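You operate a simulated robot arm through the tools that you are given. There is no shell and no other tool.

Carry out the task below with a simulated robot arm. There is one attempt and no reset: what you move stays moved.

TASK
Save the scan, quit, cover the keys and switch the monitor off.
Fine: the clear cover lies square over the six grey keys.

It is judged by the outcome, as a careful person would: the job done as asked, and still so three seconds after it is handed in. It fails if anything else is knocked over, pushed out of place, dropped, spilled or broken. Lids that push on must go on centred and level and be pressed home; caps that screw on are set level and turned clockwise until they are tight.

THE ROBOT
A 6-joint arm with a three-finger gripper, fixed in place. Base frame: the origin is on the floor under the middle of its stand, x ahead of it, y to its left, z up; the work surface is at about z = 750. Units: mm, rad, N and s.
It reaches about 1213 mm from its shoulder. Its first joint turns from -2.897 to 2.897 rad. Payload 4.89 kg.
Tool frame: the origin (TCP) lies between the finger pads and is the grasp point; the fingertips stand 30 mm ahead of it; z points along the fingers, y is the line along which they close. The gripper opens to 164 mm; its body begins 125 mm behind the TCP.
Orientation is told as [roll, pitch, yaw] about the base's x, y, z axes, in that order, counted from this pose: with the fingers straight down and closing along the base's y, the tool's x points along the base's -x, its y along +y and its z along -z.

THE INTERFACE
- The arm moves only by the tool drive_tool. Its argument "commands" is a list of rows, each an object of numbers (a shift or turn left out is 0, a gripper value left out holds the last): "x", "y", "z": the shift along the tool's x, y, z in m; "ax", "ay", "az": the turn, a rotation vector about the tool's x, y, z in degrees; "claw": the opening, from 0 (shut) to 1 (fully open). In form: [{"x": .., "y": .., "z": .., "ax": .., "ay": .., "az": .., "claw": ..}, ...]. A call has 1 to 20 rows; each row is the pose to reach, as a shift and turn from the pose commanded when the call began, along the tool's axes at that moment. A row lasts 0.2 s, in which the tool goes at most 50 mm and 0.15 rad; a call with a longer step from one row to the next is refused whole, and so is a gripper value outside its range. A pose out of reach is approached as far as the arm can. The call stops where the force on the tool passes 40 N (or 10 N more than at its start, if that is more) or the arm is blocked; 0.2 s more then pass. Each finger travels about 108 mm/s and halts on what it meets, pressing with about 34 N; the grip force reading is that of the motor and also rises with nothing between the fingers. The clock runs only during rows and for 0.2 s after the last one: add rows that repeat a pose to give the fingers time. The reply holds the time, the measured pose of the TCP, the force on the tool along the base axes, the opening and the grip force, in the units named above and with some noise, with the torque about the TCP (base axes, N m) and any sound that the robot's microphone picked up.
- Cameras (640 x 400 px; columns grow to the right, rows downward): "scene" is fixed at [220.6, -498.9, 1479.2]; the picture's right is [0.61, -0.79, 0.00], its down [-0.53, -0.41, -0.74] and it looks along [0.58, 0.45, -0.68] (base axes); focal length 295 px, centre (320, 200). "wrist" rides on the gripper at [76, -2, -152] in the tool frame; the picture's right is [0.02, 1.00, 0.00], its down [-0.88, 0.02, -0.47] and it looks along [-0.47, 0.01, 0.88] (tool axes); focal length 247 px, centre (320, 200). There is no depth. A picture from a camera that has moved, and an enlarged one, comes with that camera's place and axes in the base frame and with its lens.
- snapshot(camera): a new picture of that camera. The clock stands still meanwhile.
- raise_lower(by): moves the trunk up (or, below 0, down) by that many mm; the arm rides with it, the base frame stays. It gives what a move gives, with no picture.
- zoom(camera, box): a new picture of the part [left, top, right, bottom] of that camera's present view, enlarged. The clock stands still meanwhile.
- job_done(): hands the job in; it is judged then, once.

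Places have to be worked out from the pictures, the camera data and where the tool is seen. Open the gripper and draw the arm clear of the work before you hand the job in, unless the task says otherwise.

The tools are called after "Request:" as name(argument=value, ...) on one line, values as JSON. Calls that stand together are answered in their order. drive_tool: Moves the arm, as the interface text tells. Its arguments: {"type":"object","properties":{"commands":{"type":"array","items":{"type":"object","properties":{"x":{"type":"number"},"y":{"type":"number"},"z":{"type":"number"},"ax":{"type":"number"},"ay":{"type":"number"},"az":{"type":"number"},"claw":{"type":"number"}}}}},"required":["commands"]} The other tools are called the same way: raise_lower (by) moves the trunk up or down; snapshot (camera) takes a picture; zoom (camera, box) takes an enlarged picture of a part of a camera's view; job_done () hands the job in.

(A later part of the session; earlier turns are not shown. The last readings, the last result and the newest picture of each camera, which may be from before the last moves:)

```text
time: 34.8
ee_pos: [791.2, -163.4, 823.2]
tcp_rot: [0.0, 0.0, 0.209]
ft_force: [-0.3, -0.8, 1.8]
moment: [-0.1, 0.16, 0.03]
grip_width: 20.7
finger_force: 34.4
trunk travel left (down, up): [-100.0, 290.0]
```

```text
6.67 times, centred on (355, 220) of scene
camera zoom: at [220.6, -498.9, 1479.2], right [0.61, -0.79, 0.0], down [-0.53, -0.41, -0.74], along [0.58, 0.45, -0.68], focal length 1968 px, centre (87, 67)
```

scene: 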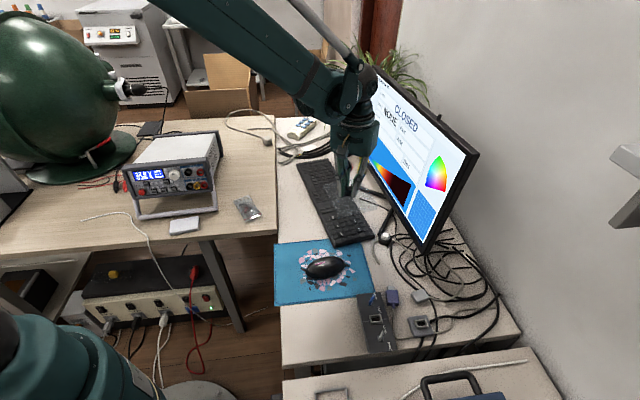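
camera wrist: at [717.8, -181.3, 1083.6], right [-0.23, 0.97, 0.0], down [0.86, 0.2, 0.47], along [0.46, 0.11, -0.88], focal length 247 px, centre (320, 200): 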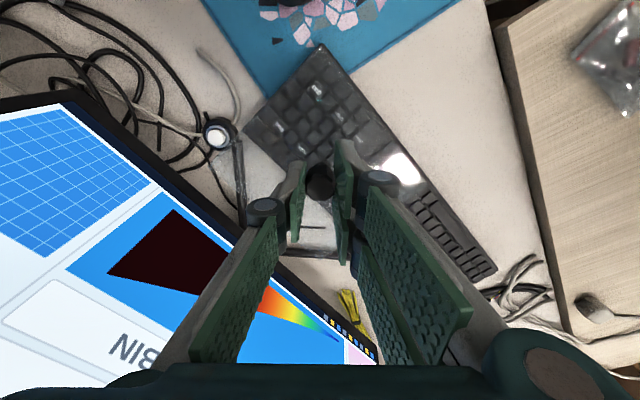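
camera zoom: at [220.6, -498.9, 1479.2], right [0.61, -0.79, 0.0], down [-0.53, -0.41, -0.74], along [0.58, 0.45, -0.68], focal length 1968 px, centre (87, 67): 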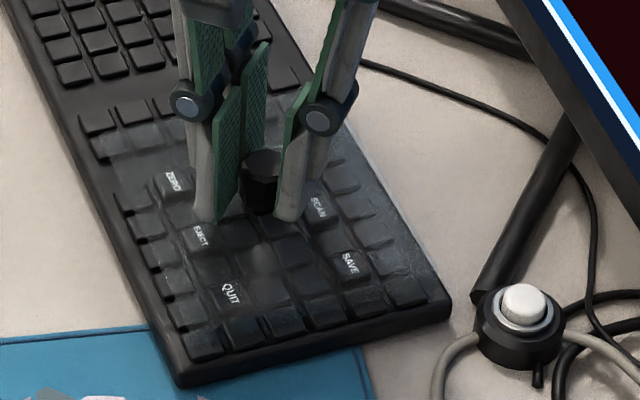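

First contact (≈1.8 N), slightly toward the front-left corner. I lower another 0.7 mm to see whether it settles evenly.

Request:
drive_tool(commands=[{"z": 0.0004, "claw": 0}, {"z": 0.0008}, {"z": 0.0008}])

Request:
zoom(camera="wrist", box=[220, 60, 420, 200])

Request:
zoom(camera="scene", box=[325, 205, 375, 250])

Request:
zoom(camera="scene", box=[350, 195, 390, 245])

```text
time: 35.6
ee_pos: [789.7, -164.3, 822.4]
tcp_rot: [-0.001, 0.0, 0.208]
ft_force: [3.6, -1.8, 12.7]
moment: [-0.08, -0.07, -0.03]
grip_width: 21.0
finger_force: 34.1
trunk travel left (down, up): [-100.0, 290.0]
```

```text
2.86 times, centred on (320, 130) of wrist
camera zoom: at [716.0, -180.0, 975.1], right [-0.23, 0.97, 0.0], down [0.86, 0.2, 0.47], along [0.46, 0.11, -0.88], focal length 706 px, centre (320, 400)
```

zoom: 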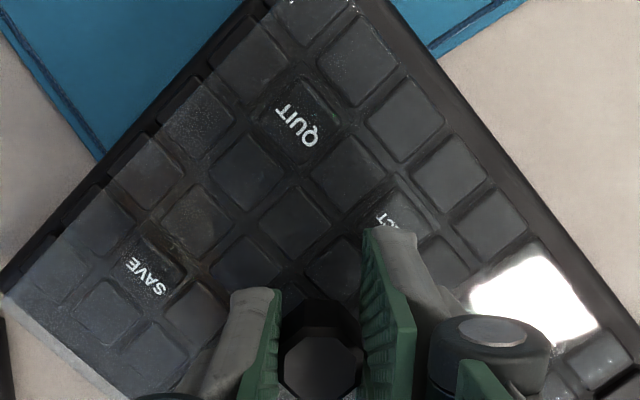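

```text
8.89 times, centred on (350, 228) of scene
camera zoom: at [220.6, -498.9, 1479.2], right [0.61, -0.79, 0.0], down [-0.53, -0.41, -0.74], along [0.58, 0.45, -0.68], focal length 2624 px, centre (53, -44)
```

zoom: 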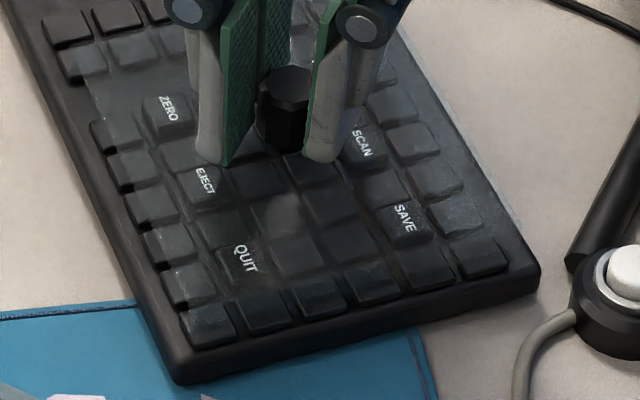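

```text
8.00 times, centred on (370, 220) of scene
camera zoom: at [220.6, -498.9, 1479.2], right [0.61, -0.79, 0.0], down [-0.53, -0.41, -0.74], along [0.58, 0.45, -0.68], focal length 2361 px, centre (-80, 40)
```

zoom: 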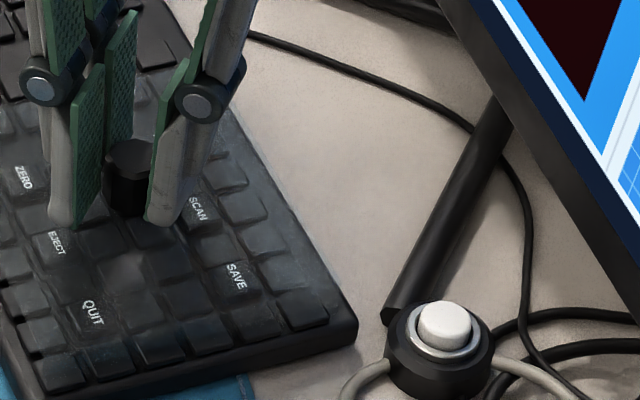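

Contact is now evenly seated (12.7 N with almost no moment), so the cover rests flat on the keys; no key click was heard. I back off slightly to remove the preload and open the fingers.

Request:
drive_tool(commands=[{"z": -0.0008, "claw": 0}, {"z": -0.0008, "claw": 0}, {"z": -0.0008, "claw": 0.2}, {"z": -0.0008, "claw": 0.35}, {"z": -0.0008, "claw": 0.4}, {"z": -0.0008, "claw": 0.4}])

Request:
zoom(camera="scene", box=[315, 180, 395, 250])

Request:
zoom(camera="scene", box=[350, 60, 480, 170])

```text
time: 37.0
ee_pos: [791.5, -163.8, 823.7]
tcp_rot: [0.001, -0.001, 0.207]
ft_force: [-0.5, 0.4, 0.6]
moment: [0.02, -0.01, -0.01]
grip_width: 65.5
finger_force: 0.1
trunk travel left (down, up): [-100.0, 290.0]
```

```text
5.71 times, centred on (355, 215) of scene
camera zoom: at [220.6, -498.9, 1479.2], right [0.61, -0.79, 0.0], down [-0.53, -0.41, -0.74], along [0.58, 0.45, -0.68], focal length 1687 px, centre (120, 114)
```

zoom: 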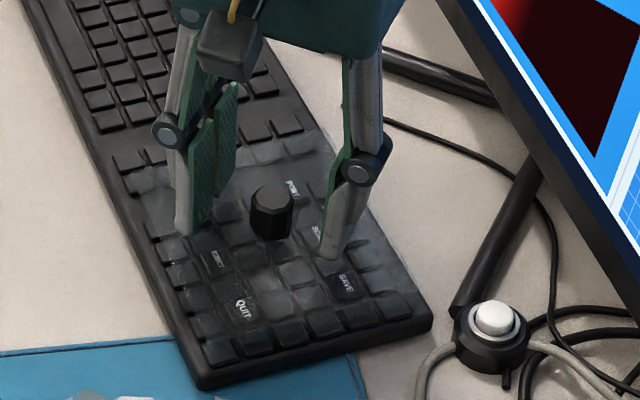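

```text
3.64 times, centred on (415, 115) of scene
camera zoom: at [220.6, -498.9, 1479.2], right [0.61, -0.79, 0.0], down [-0.53, -0.41, -0.74], along [0.58, 0.45, -0.68], focal length 1073 px, centre (-26, 509)
```

zoom: 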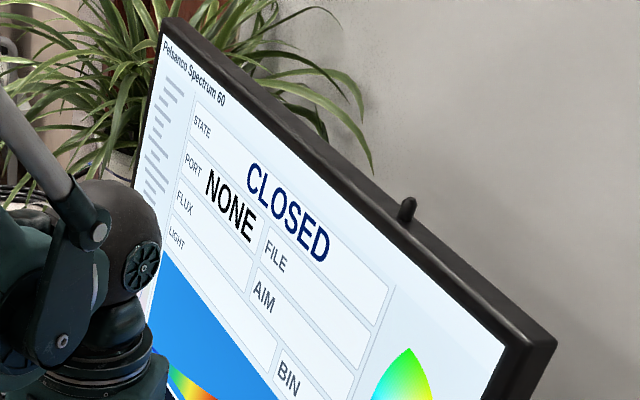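

The cover is released and the screen still says CLOSED. I lift the gripper straight up well clear and inspect the cover's position from above.

Request:
drive_tool(commands=[{"z": -0.02, "claw": 0.4}, {"z": -0.05}, {"z": -0.09}, {"z": -0.13}, {"z": -0.17}, {"z": -0.17}])

Request:
zoom(camera="scene", box=[315, 180, 395, 250])

Request:
zoom(camera="wrist", box=[220, 40, 440, 220])

```text
time: 38.4
ee_pos: [788.9, -163.8, 995.1]
tcp_rot: [0.001, 0.001, 0.21]
ft_force: [-0.3, -0.1, -0.2]
moment: [0.04, -0.05, 0.0]
grip_width: 65.5
finger_force: 0.0
trunk travel left (down, up): [-100.0, 290.0]
```

```text
5.71 times, centred on (355, 215) of scene
camera zoom: at [220.6, -498.9, 1479.2], right [0.61, -0.79, 0.0], down [-0.53, -0.41, -0.74], along [0.58, 0.45, -0.68], focal length 1687 px, centre (120, 114)
```

zoom: 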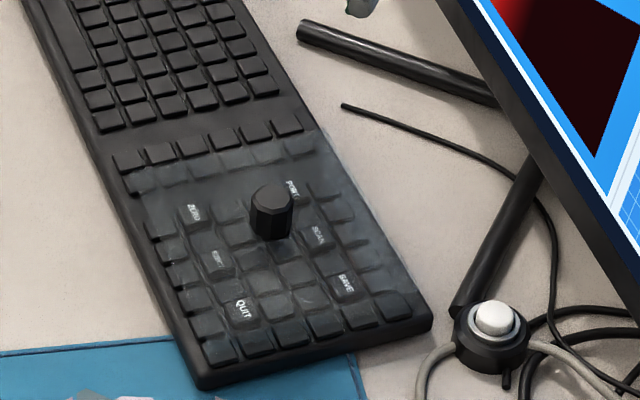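

```text
2.22 times, centred on (330, 130) of wrist
camera zoom: at [714.5, -180.6, 1148.2], right [-0.23, 0.97, 0.0], down [0.86, 0.2, 0.47], along [0.46, 0.11, -0.88], focal length 549 px, centre (298, 356)
```

zoom: 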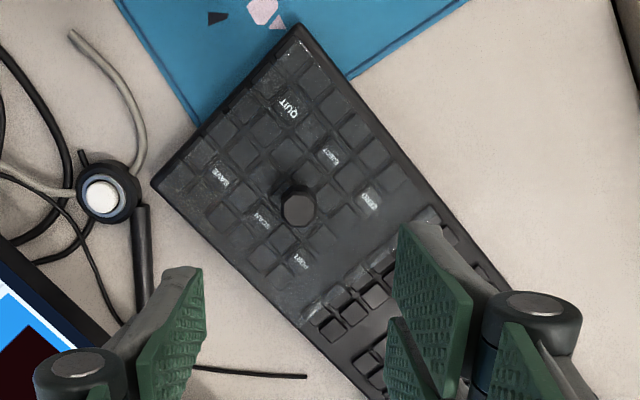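

I zoom in closely to compare the knob's base and the cover's rim with the six keys.

Request:
zoom(camera="wrist", box=[270, 60, 400, 180])

Request:
zoom(camera="wrist", box=[300, 45, 390, 125])

Request:
zoom(camera="scene", box=[325, 190, 385, 250])

```text
3.33 times, centred on (335, 120) of wrist
camera zoom: at [714.5, -180.6, 1148.2], right [-0.23, 0.97, 0.0], down [0.86, 0.2, 0.47], along [0.46, 0.11, -0.88], focal length 823 px, centre (270, 467)
```

zoom: 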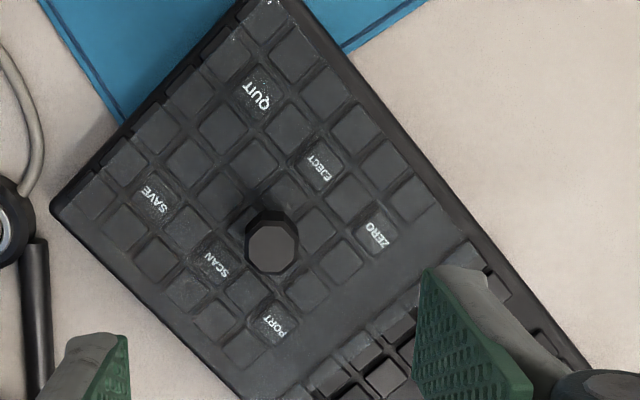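

```text
5.00 times, centred on (345, 85) of wrist
camera zoom: at [714.5, -180.6, 1148.2], right [-0.23, 0.97, 0.0], down [0.86, 0.2, 0.47], along [0.46, 0.11, -0.88], focal length 1235 px, centre (195, 775)
```

zoom: 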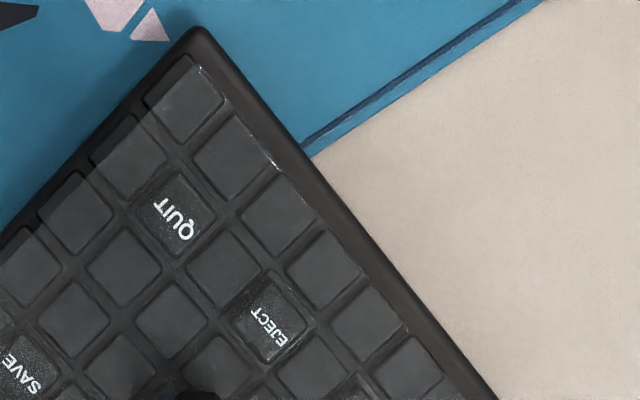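

```text
6.67 times, centred on (355, 220) of scene
camera zoom: at [220.6, -498.9, 1479.2], right [0.61, -0.79, 0.0], down [-0.53, -0.41, -0.74], along [0.58, 0.45, -0.68], focal length 1968 px, centre (87, 67)
```

zoom: 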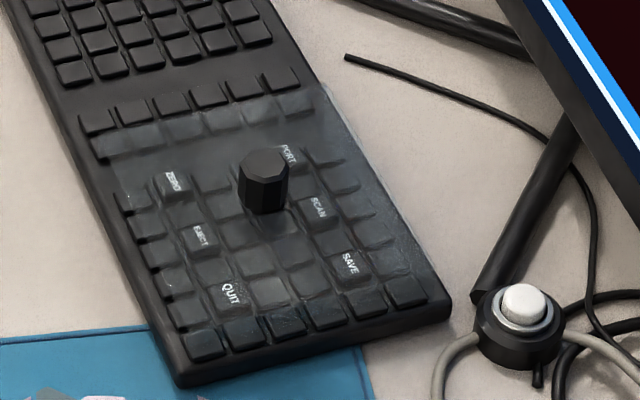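

The cover lies flat; by the near corner it seems centred within a couple of millimetres, but the knob suggests it might be ~5 mm too far toward the main keys. I move the camera forward with the gripper opened to see the opposite edge without the fingers in the way.

Request:
drive_tool(commands=[{"x": -0.02, "y": -0.004, "z": -0.02, "claw": 0.8}, {"x": -0.04, "y": -0.008, "z": -0.04, "claw": 0.8}, {"x": -0.06, "y": -0.0125, "z": -0.05, "claw": 0.8}, {"x": -0.06, "y": -0.0125, "z": -0.05, "claw": 0.8}])

Request:
snapshot(camera="wrist")

Request:
zoom(camera="wrist", box=[270, 20, 400, 130])

```text
time: 39.4
ee_pos: [851.7, -162.3, 1042.6]
tcp_rot: [0.001, 0.0, 0.21]
ft_force: [-0.3, -0.1, -0.1]
moment: [-0.01, -0.02, 0.0]
grip_width: 131.3
finger_force: 0.0
trunk travel left (down, up): [-100.0, 290.0]
```

```text
taken
camera wrist: at [777.3, -180.2, 1195.1], right [-0.23, 0.97, 0.0], down [0.86, 0.2, 0.47], along [0.46, 0.11, -0.88], focal length 247 px, centre (320, 200)
```

wrist: 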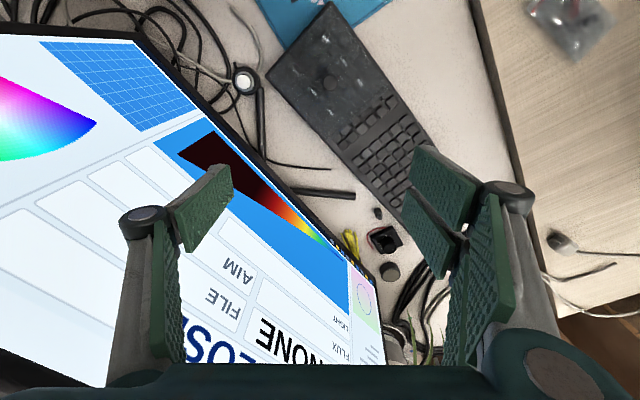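

```text
3.64 times, centred on (335, 75) of wrist
camera zoom: at [777.3, -180.2, 1195.1], right [-0.23, 0.97, 0.0], down [0.86, 0.2, 0.47], along [0.46, 0.11, -0.88], focal length 898 px, centre (266, 654)
```

zoom: 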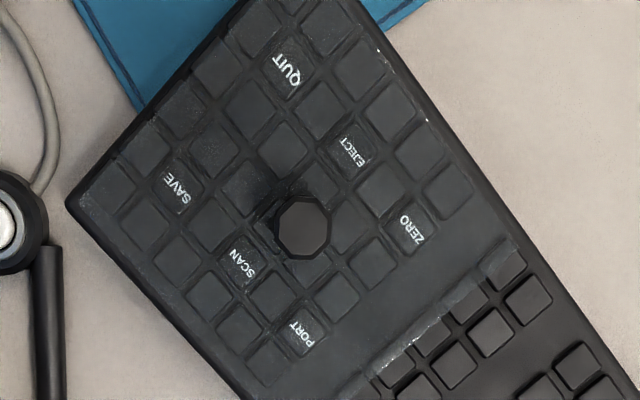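

From this near-overhead view the knob sits ~5 mm off the six keys' centre, so I want the cover's four corners more exactly. I zoom on each corner.

Request:
zoom(camera="wrist", box=[305, 0, 365, 40])

Request:
zoom(camera="wrist", box=[370, 60, 430, 110])

Request:
zoom(camera="wrist", box=[325, 95, 395, 145])

Request:
zoom(camera="wrist", box=[255, 45, 325, 100])

```text
10.00 times, centred on (335, 20) of wrist
camera zoom: at [777.3, -180.2, 1195.1], right [-0.23, 0.97, 0.0], down [0.86, 0.2, 0.47], along [0.46, 0.11, -0.88], focal length 2470 px, centre (170, 2000)
```

zoom: 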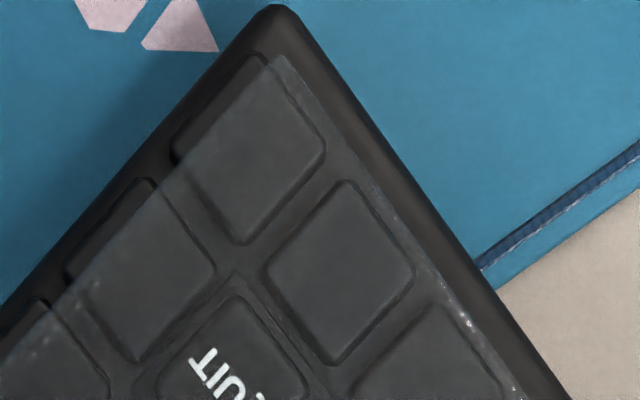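

```text
8.00 times, centred on (400, 85) of wrist
camera zoom: at [777.3, -180.2, 1195.1], right [-0.23, 0.97, 0.0], down [0.86, 0.2, 0.47], along [0.46, 0.11, -0.88], focal length 1976 px, centre (-320, 1120)
```

zoom: 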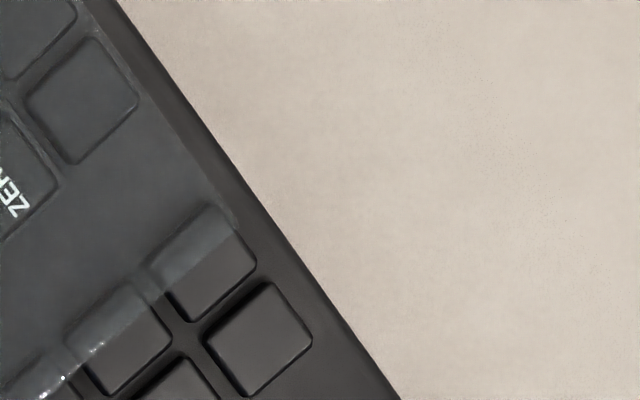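

```text
8.00 times, centred on (360, 120) of wrist
camera zoom: at [777.3, -180.2, 1195.1], right [-0.23, 0.97, 0.0], down [0.86, 0.2, 0.47], along [0.46, 0.11, -0.88], focal length 1976 px, centre (0, 840)
```

zoom: 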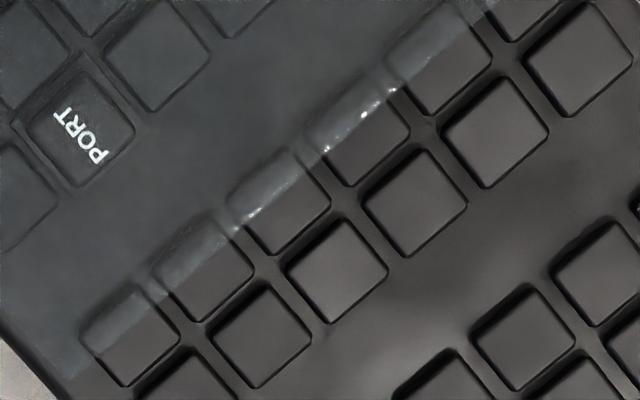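

```text
7.27 times, centred on (290, 72) of wrist
camera zoom: at [777.3, -180.2, 1195.1], right [-0.23, 0.97, 0.0], down [0.86, 0.2, 0.47], along [0.46, 0.11, -0.88], focal length 1796 px, centre (538, 1127)
```

zoom: 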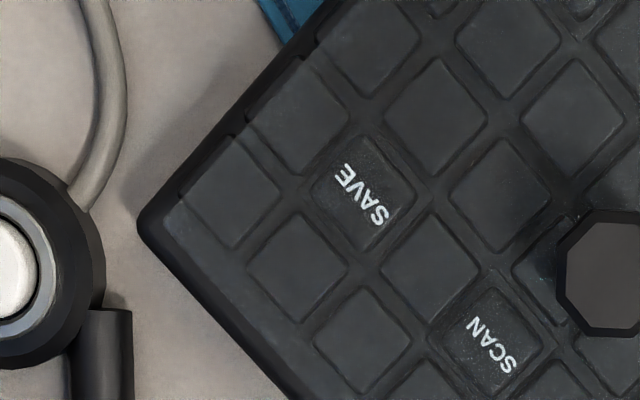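

All four corners place the cover's centre exactly at the knob, and it sits ~5 mm too far toward the main keys (and ~1.5 mm toward the monitor). It's square in yaw; I'll re-grip and nudge it. First I return to directly above the knob.

Request:
drive_tool(commands=[{"x": 0.03, "y": 0.006, "z": 0.02, "claw": 0.4}, {"x": 0.06, "y": 0.0125, "z": 0.05, "claw": 0.4}, {"x": 0.06, "y": 0.0125, "z": 0.09}, {"x": 0.06, "y": 0.0125, "z": 0.13}, {"x": 0.06, "y": 0.0125, "z": 0.17}, {"x": 0.06, "y": 0.0125, "z": 0.19}, {"x": 0.06, "y": 0.0125, "z": 0.19}])

Request:
zoom(camera="wrist", box=[240, 90, 400, 220])

```text
time: 41.0
ee_pos: [790.2, -162.1, 853.5]
tcp_rot: [-0.001, 0.001, 0.211]
ft_force: [0.5, -0.1, 0.5]
moment: [0.01, 0.01, -0.01]
grip_width: 65.8
finger_force: 0.0
trunk travel left (down, up): [-100.0, 290.0]
```

```text
3.08 times, centred on (320, 155) of wrist
camera zoom: at [716.1, -179.5, 1004.7], right [-0.23, 0.97, 0.0], down [0.86, 0.2, 0.47], along [0.46, 0.11, -0.88], focal length 760 px, centre (320, 338)
```

zoom: 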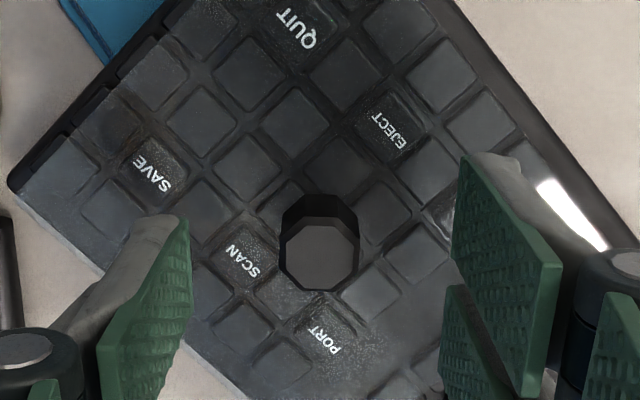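

The knob is centred between the fingers. I go down to the earlier height and close on it again.

Request:
drive_tool(commands=[{"z": 0.012, "claw": 0.4}, {"z": 0.022}, {"z": 0.028}, {"z": 0.029}, {"z": 0.029, "claw": 0.25}, {"z": 0.029, "claw": 0.15}, {"z": 0.029, "claw": 0.0}, {"z": 0.029, "claw": 0.0}, {"z": 0.029, "claw": 0.0}])

```text
time: 43.0
ee_pos: [791.4, -161.4, 823.2]
tcp_rot: [-0.001, 0.0, 0.21]
ft_force: [0.2, 0.1, -0.1]
moment: [0.0, 0.02, 0.01]
grip_width: 20.7
finger_force: 34.2
trunk travel left (down, up): [-100.0, 290.0]
```

Gripped again. I lift 5 mm, shift by about (−3.8, −3.1) mm, and come back down to just above contact.

Request:
drive_tool(commands=[{"z": -0.0025, "claw": 0}, {"z": -0.005}, {"x": 0.0022, "y": -0.0011, "z": -0.005}, {"x": 0.0044, "y": -0.0022, "z": -0.005}, {"x": 0.0044, "y": -0.0022, "z": -0.003}, {"x": 0.0044, "y": -0.0022, "z": -0.001}])

Request:
drive_tool(commands=[{"z": 0.0007, "claw": 0}, {"z": 0.0014}])

```text
time: 44.4
ee_pos: [787.1, -166.1, 825.4]
tcp_rot: [0.0, -0.001, 0.21]
ft_force: [0.8, -1.1, -0.8]
moment: [0.0, -0.02, -0.01]
grip_width: 20.9
finger_force: 34.1
trunk travel left (down, up): [-100.0, 290.0]
```

```text
time: 45.0
ee_pos: [787.3, -166.6, 824.2]
tcp_rot: [0.001, -0.001, 0.208]
ft_force: [1.4, -0.2, 3.3]
moment: [-0.03, 0.1, 0.0]
grip_width: 21.2
finger_force: 34.0
trunk travel left (down, up): [-100.0, 290.0]
```

Contact at 3.3 N, nearly centred. I lower another 0.4 mm to seat it and read the moment.

Request:
drive_tool(commands=[{"z": 0.0004, "claw": 0}, {"z": 0.0004}])

```text
time: 45.6
ee_pos: [786.3, -165.3, 824.1]
tcp_rot: [0.0, 0.0, 0.208]
ft_force: [4.2, -1.6, 11.7]
moment: [-0.08, -0.13, -0.01]
grip_width: 21.1
finger_force: 34.3
trunk travel left (down, up): [-100.0, 290.0]
```

It's seated evenly again (11.7 N, small moment). I remove the preload, open, and lift away to check.

Request:
drive_tool(commands=[{"z": -0.0007, "claw": 0}, {"z": -0.0007, "claw": 0}, {"z": -0.0007, "claw": 0.2}, {"z": -0.0007, "claw": 0.35}, {"z": -0.0007, "claw": 0.4}, {"z": -0.0007, "claw": 0.4}, {"z": -0.02, "claw": 0.4}, {"z": -0.06}, {"z": -0.1}, {"z": -0.14}, {"z": -0.18}])

Request:
drive_tool(commands=[{"x": -0.02, "y": -0.004, "z": -0.02, "claw": 0.8}, {"x": -0.04, "y": -0.008, "z": -0.03, "claw": 0.8}, {"x": -0.06, "y": -0.0125, "z": -0.04, "claw": 0.8}, {"x": -0.06, "y": -0.0125, "z": -0.04, "claw": 0.8}])

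Request:
zoom(camera="wrist", box=[260, 0, 420, 140])

Request:
zoom(camera="scene", box=[325, 180, 385, 250])

```text
time: 48.0
ee_pos: [790.9, -165.7, 1002.2]
tcp_rot: [-0.001, 0.0, 0.21]
ft_force: [0.1, -0.4, -0.9]
moment: [0.03, 0.14, 0.05]
grip_width: 65.8
finger_force: 0.0
trunk travel left (down, up): [-100.0, 290.0]
```

```text
time: 49.0
ee_pos: [849.4, -166.6, 1044.0]
tcp_rot: [-0.001, -0.001, 0.21]
ft_force: [0.1, 0.3, 0.2]
moment: [0.02, 0.01, -0.01]
grip_width: 131.3
finger_force: 0.1
trunk travel left (down, up): [-100.0, 290.0]
```

```text
2.86 times, centred on (340, 70) of wrist
camera zoom: at [775.2, -182.9, 1195.0], right [-0.23, 0.97, 0.0], down [0.86, 0.2, 0.47], along [0.46, 0.11, -0.88], focal length 706 px, centre (263, 571)
```

zoom: 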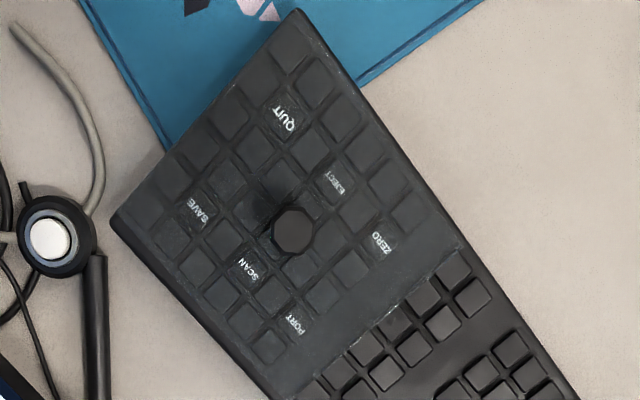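

```text
5.71 times, centred on (355, 215) of scene
camera zoom: at [220.6, -498.9, 1479.2], right [0.61, -0.79, 0.0], down [-0.53, -0.41, -0.74], along [0.58, 0.45, -0.68], focal length 1687 px, centre (120, 114)
```

zoom: 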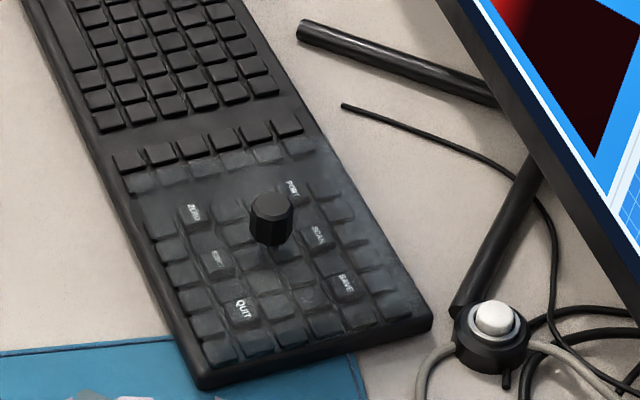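

Now the knob coincides with the six keys' centre to about 1 mm, and the cover is square and level. Next the monitor: I close the gripper, rise above the monitor and look closely at the peg on its top rim.

Request:
drive_tool(commands=[{"z": -0.045, "claw": 0.3}, {"z": -0.09, "claw": 0}, {"z": -0.135}, {"z": -0.18}, {"z": -0.2}, {"x": 0.004, "y": -0.04, "z": -0.2}, {"x": 0.009, "y": -0.08, "z": -0.2}, {"x": 0.013, "y": -0.12, "z": -0.2}, {"x": 0.0172, "y": -0.158, "z": -0.2}, {"x": 0.0172, "y": -0.158, "z": -0.2}])

Request:
snapshot(camera="wrist")

Request:
snapshot(camera="scene")

```text
time: 51.2
ee_pos: [864.8, -324.4, 1243.0]
tcp_rot: [0.0, 0.0, 0.209]
ft_force: [0.1, 0.1, 0.0]
moment: [0.05, 0.0, -0.01]
grip_width: 0.0
finger_force: 34.1
trunk travel left (down, up): [-100.0, 290.0]
```

```text
taken
camera wrist: at [789.9, -342.3, 1394.8], right [-0.23, 0.97, 0.0], down [0.86, 0.2, 0.47], along [0.46, 0.11, -0.88], focal length 247 px, centre (320, 200)
```

wrist: 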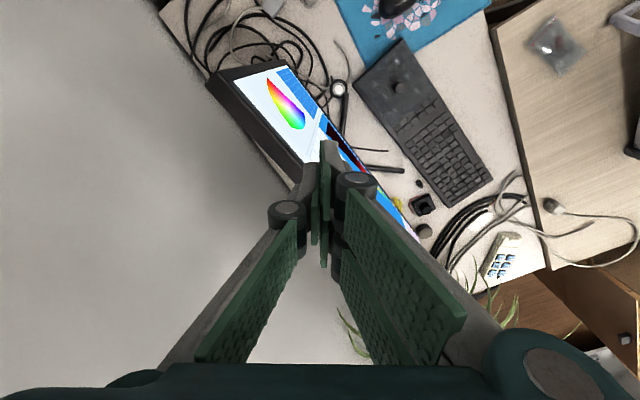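

```text
taken
```

scene: 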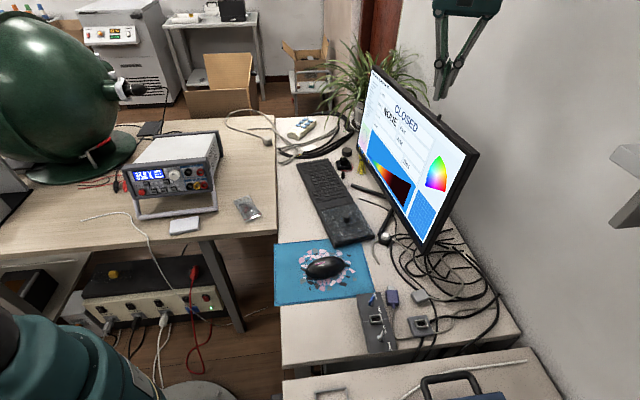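

The peg is hidden behind the closed fingers, so I shift sideways 80 mm to uncover it.

Request:
drive_tool(commands=[{"y": 0.04, "claw": 0}, {"y": 0.08}, {"y": 0.08}])

Request:
snapshot(camera="wrist")

Request:
zoom(camera="wrist", box=[200, 150, 280, 220])

```text
time: 52.0
ee_pos: [847.3, -244.7, 1244.6]
tcp_rot: [-0.001, 0.0, 0.209]
ft_force: [0.3, 0.3, 0.5]
moment: [-0.01, -0.05, 0.0]
grip_width: 0.3
finger_force: 33.8
trunk travel left (down, up): [-100.0, 290.0]
```

```text
taken
camera wrist: at [773.0, -261.8, 1396.4], right [-0.23, 0.97, 0.0], down [0.86, 0.2, 0.47], along [0.46, 0.11, -0.88], focal length 247 px, centre (320, 200)
```

wrist: 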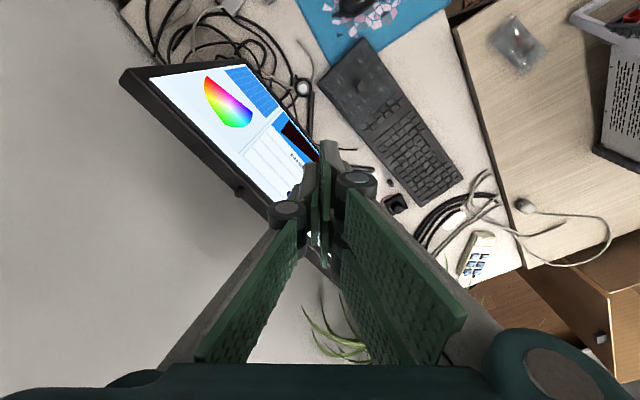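

```text
5.71 times, centred on (240, 185) of wrist
camera zoom: at [773.0, -261.8, 1396.4], right [-0.23, 0.97, 0.0], down [0.86, 0.2, 0.47], along [0.46, 0.11, -0.88], focal length 1411 px, centre (777, 286)
```

zoom: 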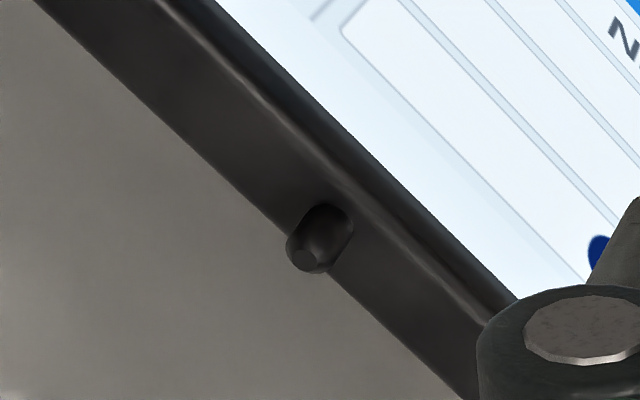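

The peg stands upright on the monitor's top rim, from z≈1136 to a flat tip at about (914.5, −322.7, 1152): a push button on the monitor itself. I place the closed single finger's tip above it and check from the scene camera.

Request:
drive_tool(commands=[{"x": -0.016, "y": -0.0276, "claw": 0}, {"x": -0.033, "y": -0.0552}, {"x": -0.0493, "y": -0.0828}, {"x": -0.0493, "y": -0.0828, "z": 0.02}, {"x": -0.0493, "y": -0.0828, "z": 0.04}, {"x": -0.0493, "y": -0.0828, "z": 0.04}])

Request:
zoom(camera="scene", box=[400, 50, 500, 140])

Request:
zoom(camera="wrist", box=[270, 110, 370, 220])

```text
time: 53.4
ee_pos: [913.8, -317.8, 1204.2]
tcp_rot: [0.0, 0.001, 0.209]
ft_force: [0.5, -0.8, 0.2]
moment: [0.03, 0.02, 0.0]
grip_width: 0.0
finger_force: 33.4
trunk travel left (down, up): [-100.0, 290.0]
```

```text
4.44 times, centred on (450, 95) of scene
camera zoom: at [220.6, -498.9, 1479.2], right [0.61, -0.79, 0.0], down [-0.53, -0.41, -0.74], along [0.58, 0.45, -0.68], focal length 1312 px, centre (-258, 667)
```

zoom: 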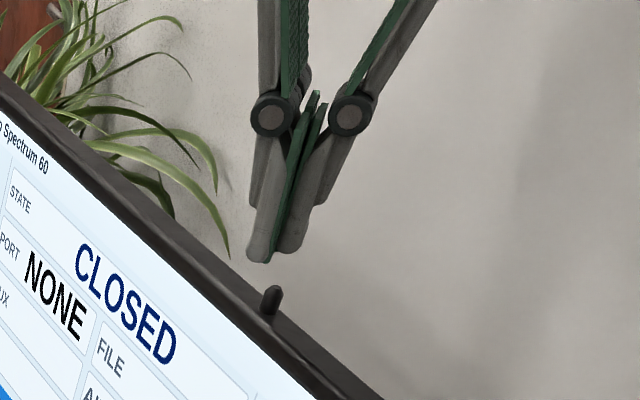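

```text
3.64 times, centred on (320, 165) of wrist
camera zoom: at [838.9, -334.2, 1356.2], right [-0.23, 0.97, 0.0], down [0.86, 0.2, 0.47], along [0.46, 0.11, -0.88], focal length 898 px, centre (320, 327)
```

zoom: 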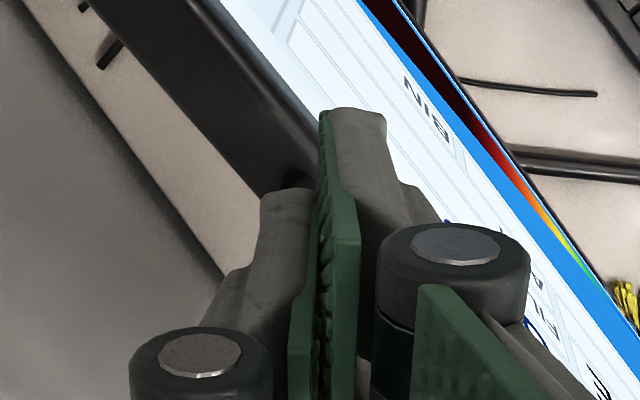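

The finger tip is right above the peg with about 22 mm to go. I lower 16 mm, then continue in small steps.

Request:
drive_tool(commands=[{"z": 0.006, "claw": 0}, {"z": 0.012}, {"z": 0.016}, {"z": 0.016}])

Request:
zoom(camera="scene", box=[415, 80, 475, 130])

```text
time: 54.4
ee_pos: [913.1, -316.1, 1187.6]
tcp_rot: [0.0, 0.0, 0.209]
ft_force: [-0.7, -0.4, -0.5]
moment: [-0.01, 0.0, -0.01]
grip_width: 0.0
finger_force: 34.1
trunk travel left (down, up): [-100.0, 290.0]
```

```text
8.00 times, centred on (445, 105) of scene
camera zoom: at [220.6, -498.9, 1479.2], right [0.61, -0.79, 0.0], down [-0.53, -0.41, -0.74], along [0.58, 0.45, -0.68], focal length 2361 px, centre (-680, 960)
```

zoom: 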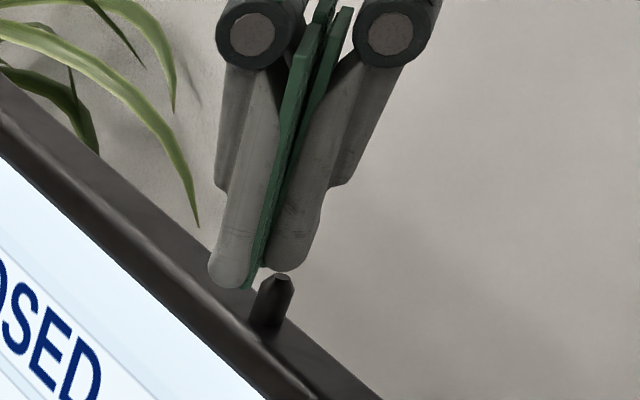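

The thumb tip is just above the peg and centred on it. I press down in 1 mm steps.

Request:
drive_tool(commands=[{"z": 0.001, "claw": 0}, {"z": 0.002}, {"z": 0.003}, {"z": 0.004}])

Request:
zoom(camera="scene", box=[415, 80, 475, 130])

```text
time: 55.4
ee_pos: [915.0, -316.0, 1183.0]
tcp_rot: [0.0, 0.0, 0.208]
ft_force: [0.5, -0.2, 1.3]
moment: [0.01, -0.02, -0.01]
grip_width: 0.0
finger_force: 34.2
trunk travel left (down, up): [-100.0, 290.0]
```

```text
8.00 times, centred on (445, 105) of scene
camera zoom: at [220.6, -498.9, 1479.2], right [0.61, -0.79, 0.0], down [-0.53, -0.41, -0.74], along [0.58, 0.45, -0.68], focal length 2361 px, centre (-680, 960)
```

zoom: 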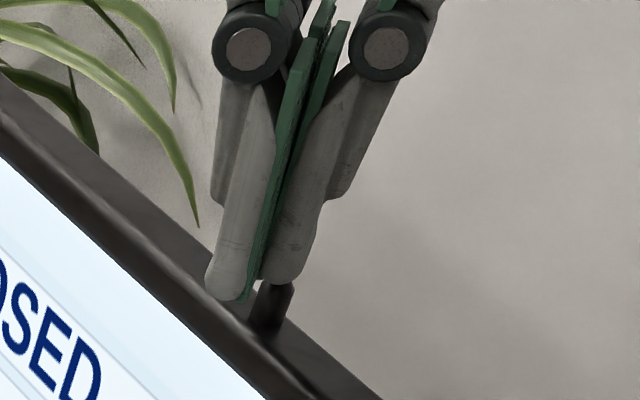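

Light contact seems to have started. I continue 2 mm more.

Request:
drive_tool(commands=[{"z": 0.0007, "claw": 0}, {"z": 0.0014}, {"z": 0.002}])

Request:
snapshot(camera="scene")

```text
time: 56.2
ee_pos: [914.2, -316.2, 1181.4]
tcp_rot: [0.001, 0.0, 0.209]
ft_force: [0.6, 0.6, -0.6]
moment: [-0.04, -0.01, 0.02]
grip_width: 0.1
finger_force: 34.0
trunk travel left (down, up): [-100.0, 290.0]
```

```text
taken
```

scene: 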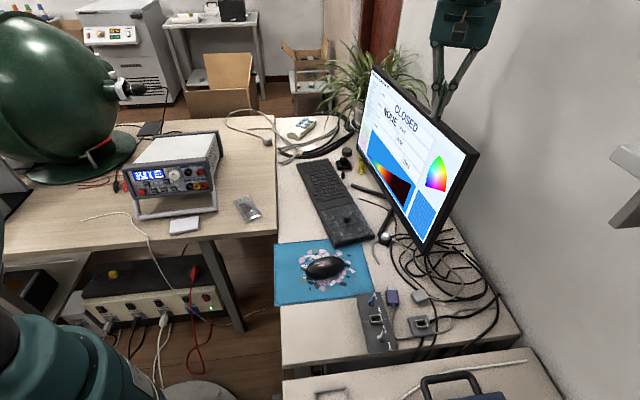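

No force yet. I keep going down in 1 mm steps, checking each few millimetres.

Request:
drive_tool(commands=[{"z": 0.001, "claw": 0}, {"z": 0.002}])

Request:
zoom(camera="scene", box=[415, 80, 475, 130])

Request:
zoom(camera="wrist", box=[280, 130, 340, 180])

```text
time: 56.8
ee_pos: [913.5, -316.6, 1180.2]
tcp_rot: [0.001, -0.001, 0.209]
ft_force: [0.8, -0.5, 5.9]
moment: [-0.03, -0.05, 0.02]
grip_width: 0.0
finger_force: 33.7
trunk travel left (down, up): [-100.0, 290.0]
```

```text
8.00 times, centred on (445, 105) of scene
camera zoom: at [220.6, -498.9, 1479.2], right [0.61, -0.79, 0.0], down [-0.53, -0.41, -0.74], along [0.58, 0.45, -0.68], focal length 2361 px, centre (-680, 960)
```

zoom: 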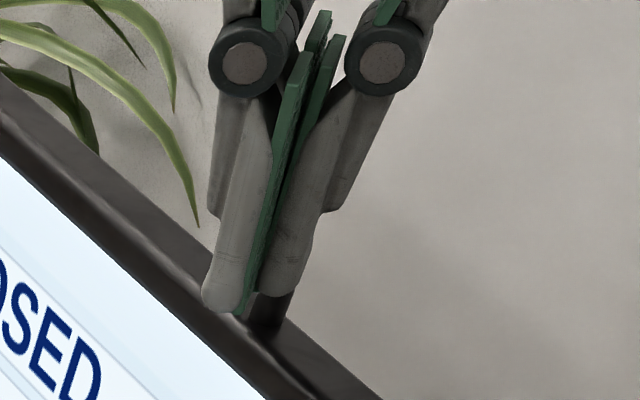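

```text
8.00 times, centred on (310, 155) of wrist
camera zoom: at [838.5, -333.6, 1331.5], right [-0.23, 0.97, 0.0], down [0.86, 0.2, 0.47], along [0.46, 0.11, -0.88], focal length 1976 px, centre (400, 560)
```

zoom: 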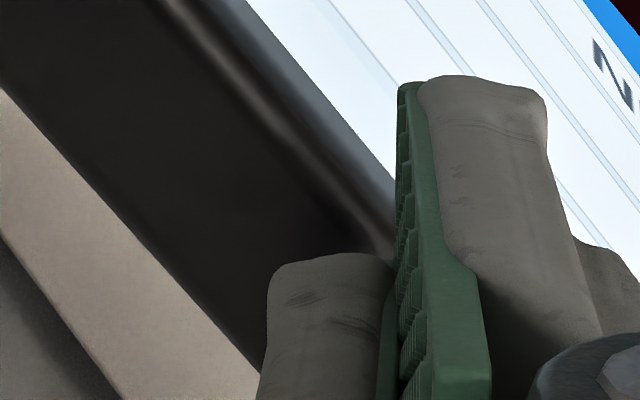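

Contact at 5.9 N, no click yet. I press another millimetre in half steps.

Request:
drive_tool(commands=[{"z": 0.0005, "claw": 0}, {"z": 0.001}])

Request:
zoom(camera="scene", box=[350, 60, 490, 170])

```text
time: 57.4
ee_pos: [913.3, -316.9, 1179.2]
tcp_rot: [0.0, -0.001, 0.21]
ft_force: [5.6, -2.1, 24.0]
moment: [-0.17, -0.2, 0.03]
grip_width: 0.0
finger_force: 33.6
trunk travel left (down, up): [-100.0, 290.0]
```

```text
3.64 times, centred on (420, 115) of scene
camera zoom: at [220.6, -498.9, 1479.2], right [0.61, -0.79, 0.0], down [-0.53, -0.41, -0.74], along [0.58, 0.45, -0.68], focal length 1073 px, centre (-44, 509)
```

zoom: 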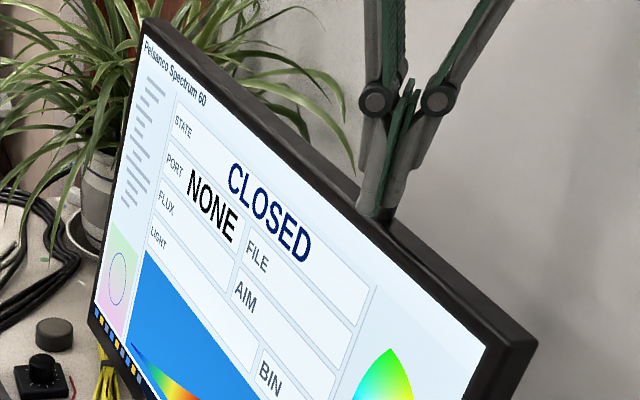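

Force rose to 24 N with no give, so the peg doesn't push straight down. I back off right away and check that nothing shifted.

Request:
drive_tool(commands=[{"z": -0.004, "claw": 0}, {"z": -0.015}, {"z": -0.04}, {"z": -0.07}])

Request:
zoom(camera="scene", box=[350, 60, 490, 170])

Request:
zoom(camera="scene", box=[425, 100, 457, 124])

Request:
zoom(camera="scene", box=[400, 150, 490, 260])

Request:
zoom(camera="scene", box=[350, 140, 440, 260])

```text
time: 58.4
ee_pos: [913.8, -315.1, 1247.9]
tcp_rot: [0.0, 0.001, 0.211]
ft_force: [0.6, 0.0, -1.1]
moment: [0.08, 0.08, -0.01]
grip_width: 0.0
finger_force: 34.1
trunk travel left (down, up): [-100.0, 290.0]
```

```text
3.64 times, centred on (420, 115) of scene
camera zoom: at [220.6, -498.9, 1479.2], right [0.61, -0.79, 0.0], down [-0.53, -0.41, -0.74], along [0.58, 0.45, -0.68], focal length 1073 px, centre (-44, 509)
```

zoom: 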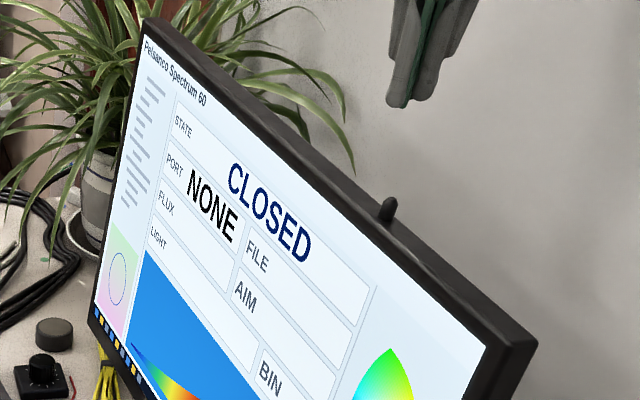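

```text
16.00 times, centred on (441, 112) of scene
camera zoom: at [220.6, -498.9, 1479.2], right [0.61, -0.79, 0.0], down [-0.53, -0.41, -0.74], along [0.58, 0.45, -0.68], focal length 4723 px, centre (-1616, 1608)
```

zoom: 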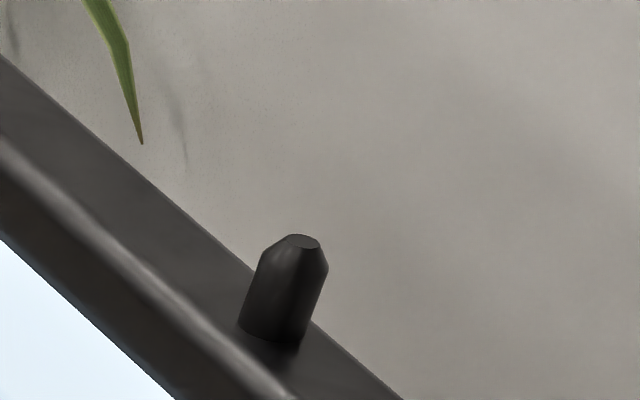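

```text
3.64 times, centred on (445, 205) of scene
camera zoom: at [220.6, -498.9, 1479.2], right [0.61, -0.79, 0.0], down [-0.53, -0.41, -0.74], along [0.58, 0.45, -0.68], focal length 1073 px, centre (-134, 182)
```

zoom: 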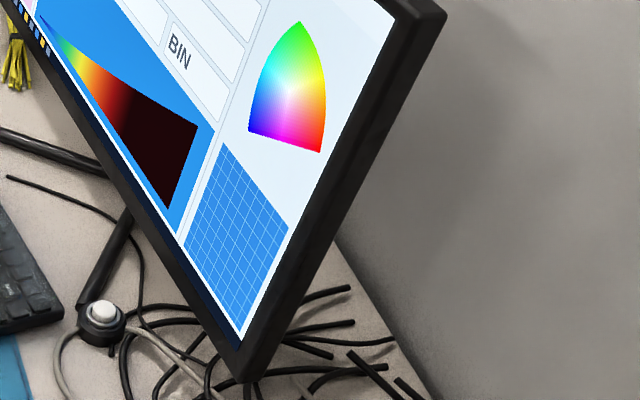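

```text
3.33 times, centred on (395, 200) of scene
camera zoom: at [220.6, -498.9, 1479.2], right [0.61, -0.79, 0.0], down [-0.53, -0.41, -0.74], along [0.58, 0.45, -0.68], focal length 984 px, centre (70, 200)
```

zoom: 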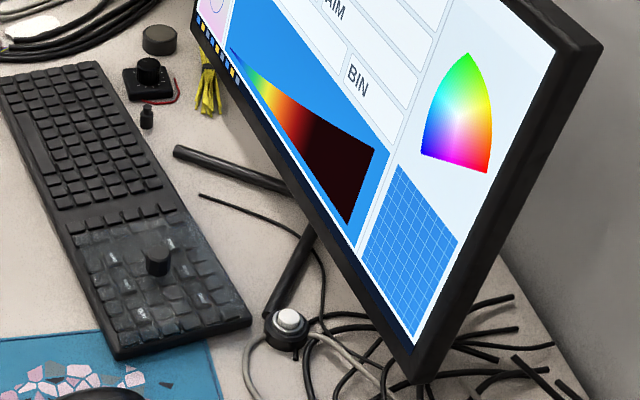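

The peg is a solid, upright stub that does not move, so it isn't a push button; the monitor hasn't shifted. I move in front of the monitor to look at its bezel straight on for a power control or light.

Request:
drive_tool(commands=[{"x": 0.014, "y": 0.04, "z": -0.01, "claw": 0}, {"x": 0.028, "y": 0.08, "z": -0.01}, {"x": 0.042, "y": 0.12, "z": -0.01}, {"x": 0.056, "y": 0.16, "z": -0.01}, {"x": 0.07, "y": 0.2, "z": -0.01}, {"x": 0.084, "y": 0.24, "z": -0.01}, {"x": 0.0976, "y": 0.28, "z": -0.01}, {"x": 0.0976, "y": 0.28, "z": 0.03, "az": 8}, {"x": 0.0976, "y": 0.28, "z": 0.07, "az": 16}, {"x": 0.0976, "y": 0.28, "z": 0.11, "az": 24}, {"x": 0.0976, "y": 0.28, "z": 0.15, "az": 32}, {"x": 0.0976, "y": 0.28, "z": 0.19, "az": 40}, {"x": 0.0976, "y": 0.28, "z": 0.22, "az": 45}])

Request:
drive_tool(commands=[{"ay": -8, "claw": 0}, {"ay": -16}, {"ay": -24}, {"ay": -32}, {"ay": -40}, {"ay": -45}])

Request:
snapshot(camera="wrist")

```text
time: 61.2
ee_pos: [758.4, -60.5, 1028.8]
tcp_rot: [0.0, 0.001, -0.577]
ft_force: [-1.5, 0.4, 0.4]
moment: [0.0, -0.14, 0.0]
grip_width: 0.1
finger_force: 33.9
trunk travel left (down, up): [-100.0, 290.0]
```

```text
time: 62.6
ee_pos: [758.9, -62.9, 1029.2]
tcp_rot: [-0.001, -0.788, -0.577]
ft_force: [0.1, -0.2, -0.7]
moment: [0.03, 0.04, 0.0]
grip_width: 0.0
finger_force: 34.3
trunk travel left (down, up): [-100.0, 290.0]
```

```text
taken
camera wrist: at [622.1, 24.1, 1082.4], right [0.53, 0.85, -0.02], down [0.25, -0.14, 0.96], along [0.81, -0.51, -0.29], focal length 247 px, centre (320, 200)
```

wrist: 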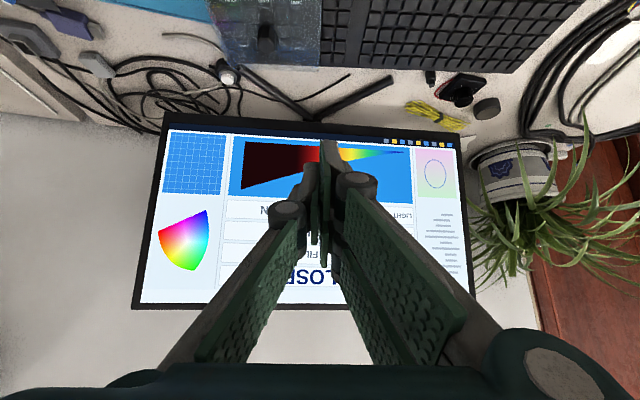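

A clear (upside-down) front view. I zoom in on the bezels and on the puck's cable run below the monitor.

Request:
zoom(camera="wrist", box=[120, 100, 320, 230])

Request:
zoom(camera="wrist", box=[330, 110, 490, 230])

Request:
zoom(camera="wrist", box=[80, 20, 300, 140])

Request:
zoom(camera="wrist", box=[190, 0, 390, 80])

Request:
zoom(camera="wrist", box=[120, 270, 300, 330])

```text
3.08 times, centred on (220, 165) of wrist
camera zoom: at [622.1, 24.1, 1082.4], right [0.53, 0.85, -0.02], down [0.25, -0.14, 0.96], along [0.81, -0.51, -0.29], focal length 760 px, centre (628, 308)
```

zoom: 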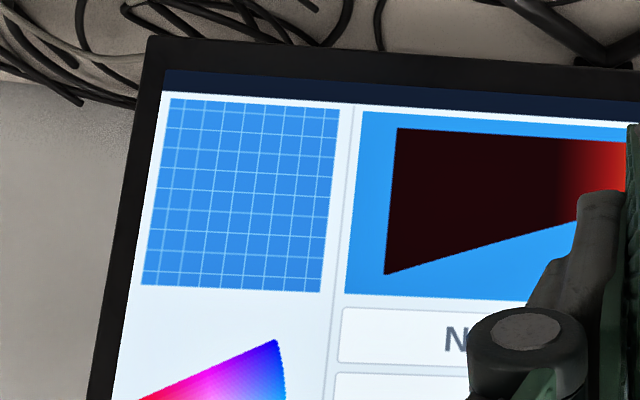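

```text
3.33 times, centred on (410, 170) of wrist
camera zoom: at [622.1, 24.1, 1082.4], right [0.53, 0.85, -0.02], down [0.25, -0.14, 0.96], along [0.81, -0.51, -0.29], focal length 823 px, centre (20, 300)
```

zoom: 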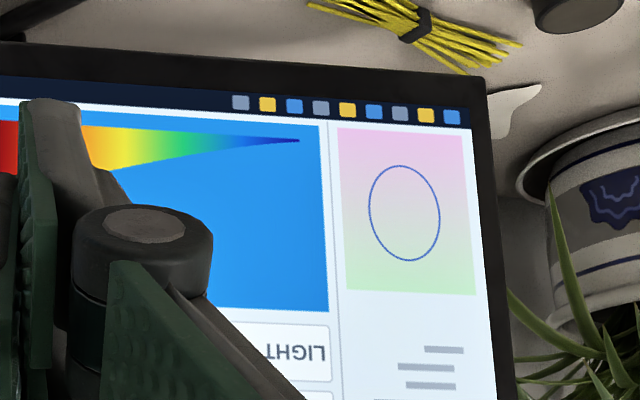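

```text
2.91 times, centred on (190, 80) of wrist
camera zoom: at [622.1, 24.1, 1082.4], right [0.53, 0.85, -0.02], down [0.25, -0.14, 0.96], along [0.81, -0.51, -0.29], focal length 718 px, centre (698, 549)
```

zoom: 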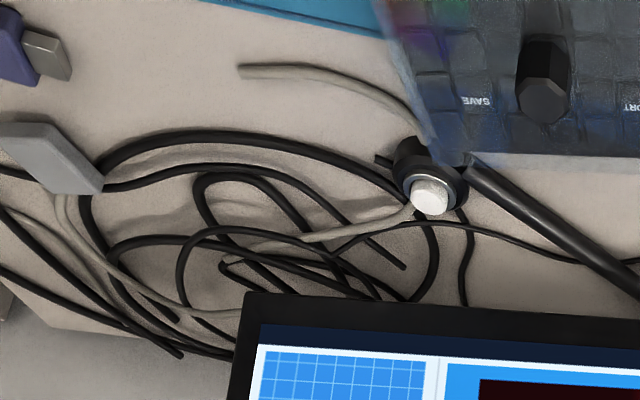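

```text
3.20 times, centred on (290, 40) of wrist
camera zoom: at [622.1, 24.1, 1082.4], right [0.53, 0.85, -0.02], down [0.25, -0.14, 0.96], along [0.81, -0.51, -0.29], focal length 790 px, centre (416, 712)
```

zoom: 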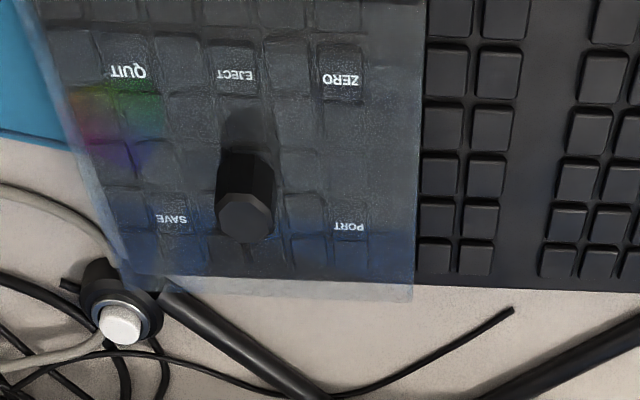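

```text
3.56 times, centred on (210, 300) of wrist
camera zoom: at [622.1, 24.1, 1082.4], right [0.53, 0.85, -0.02], down [0.25, -0.14, 0.96], along [0.81, -0.51, -0.29], focal length 878 px, centre (711, -156)
```

zoom: 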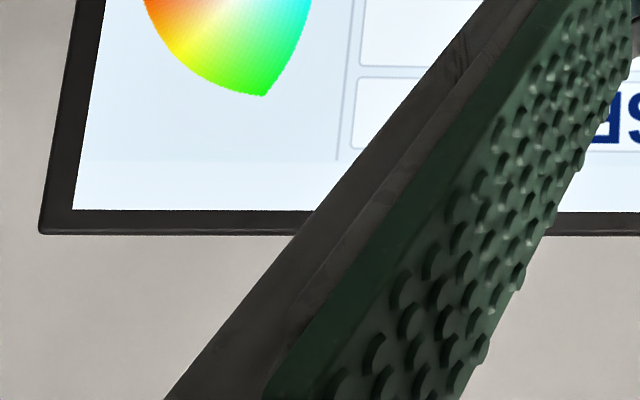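

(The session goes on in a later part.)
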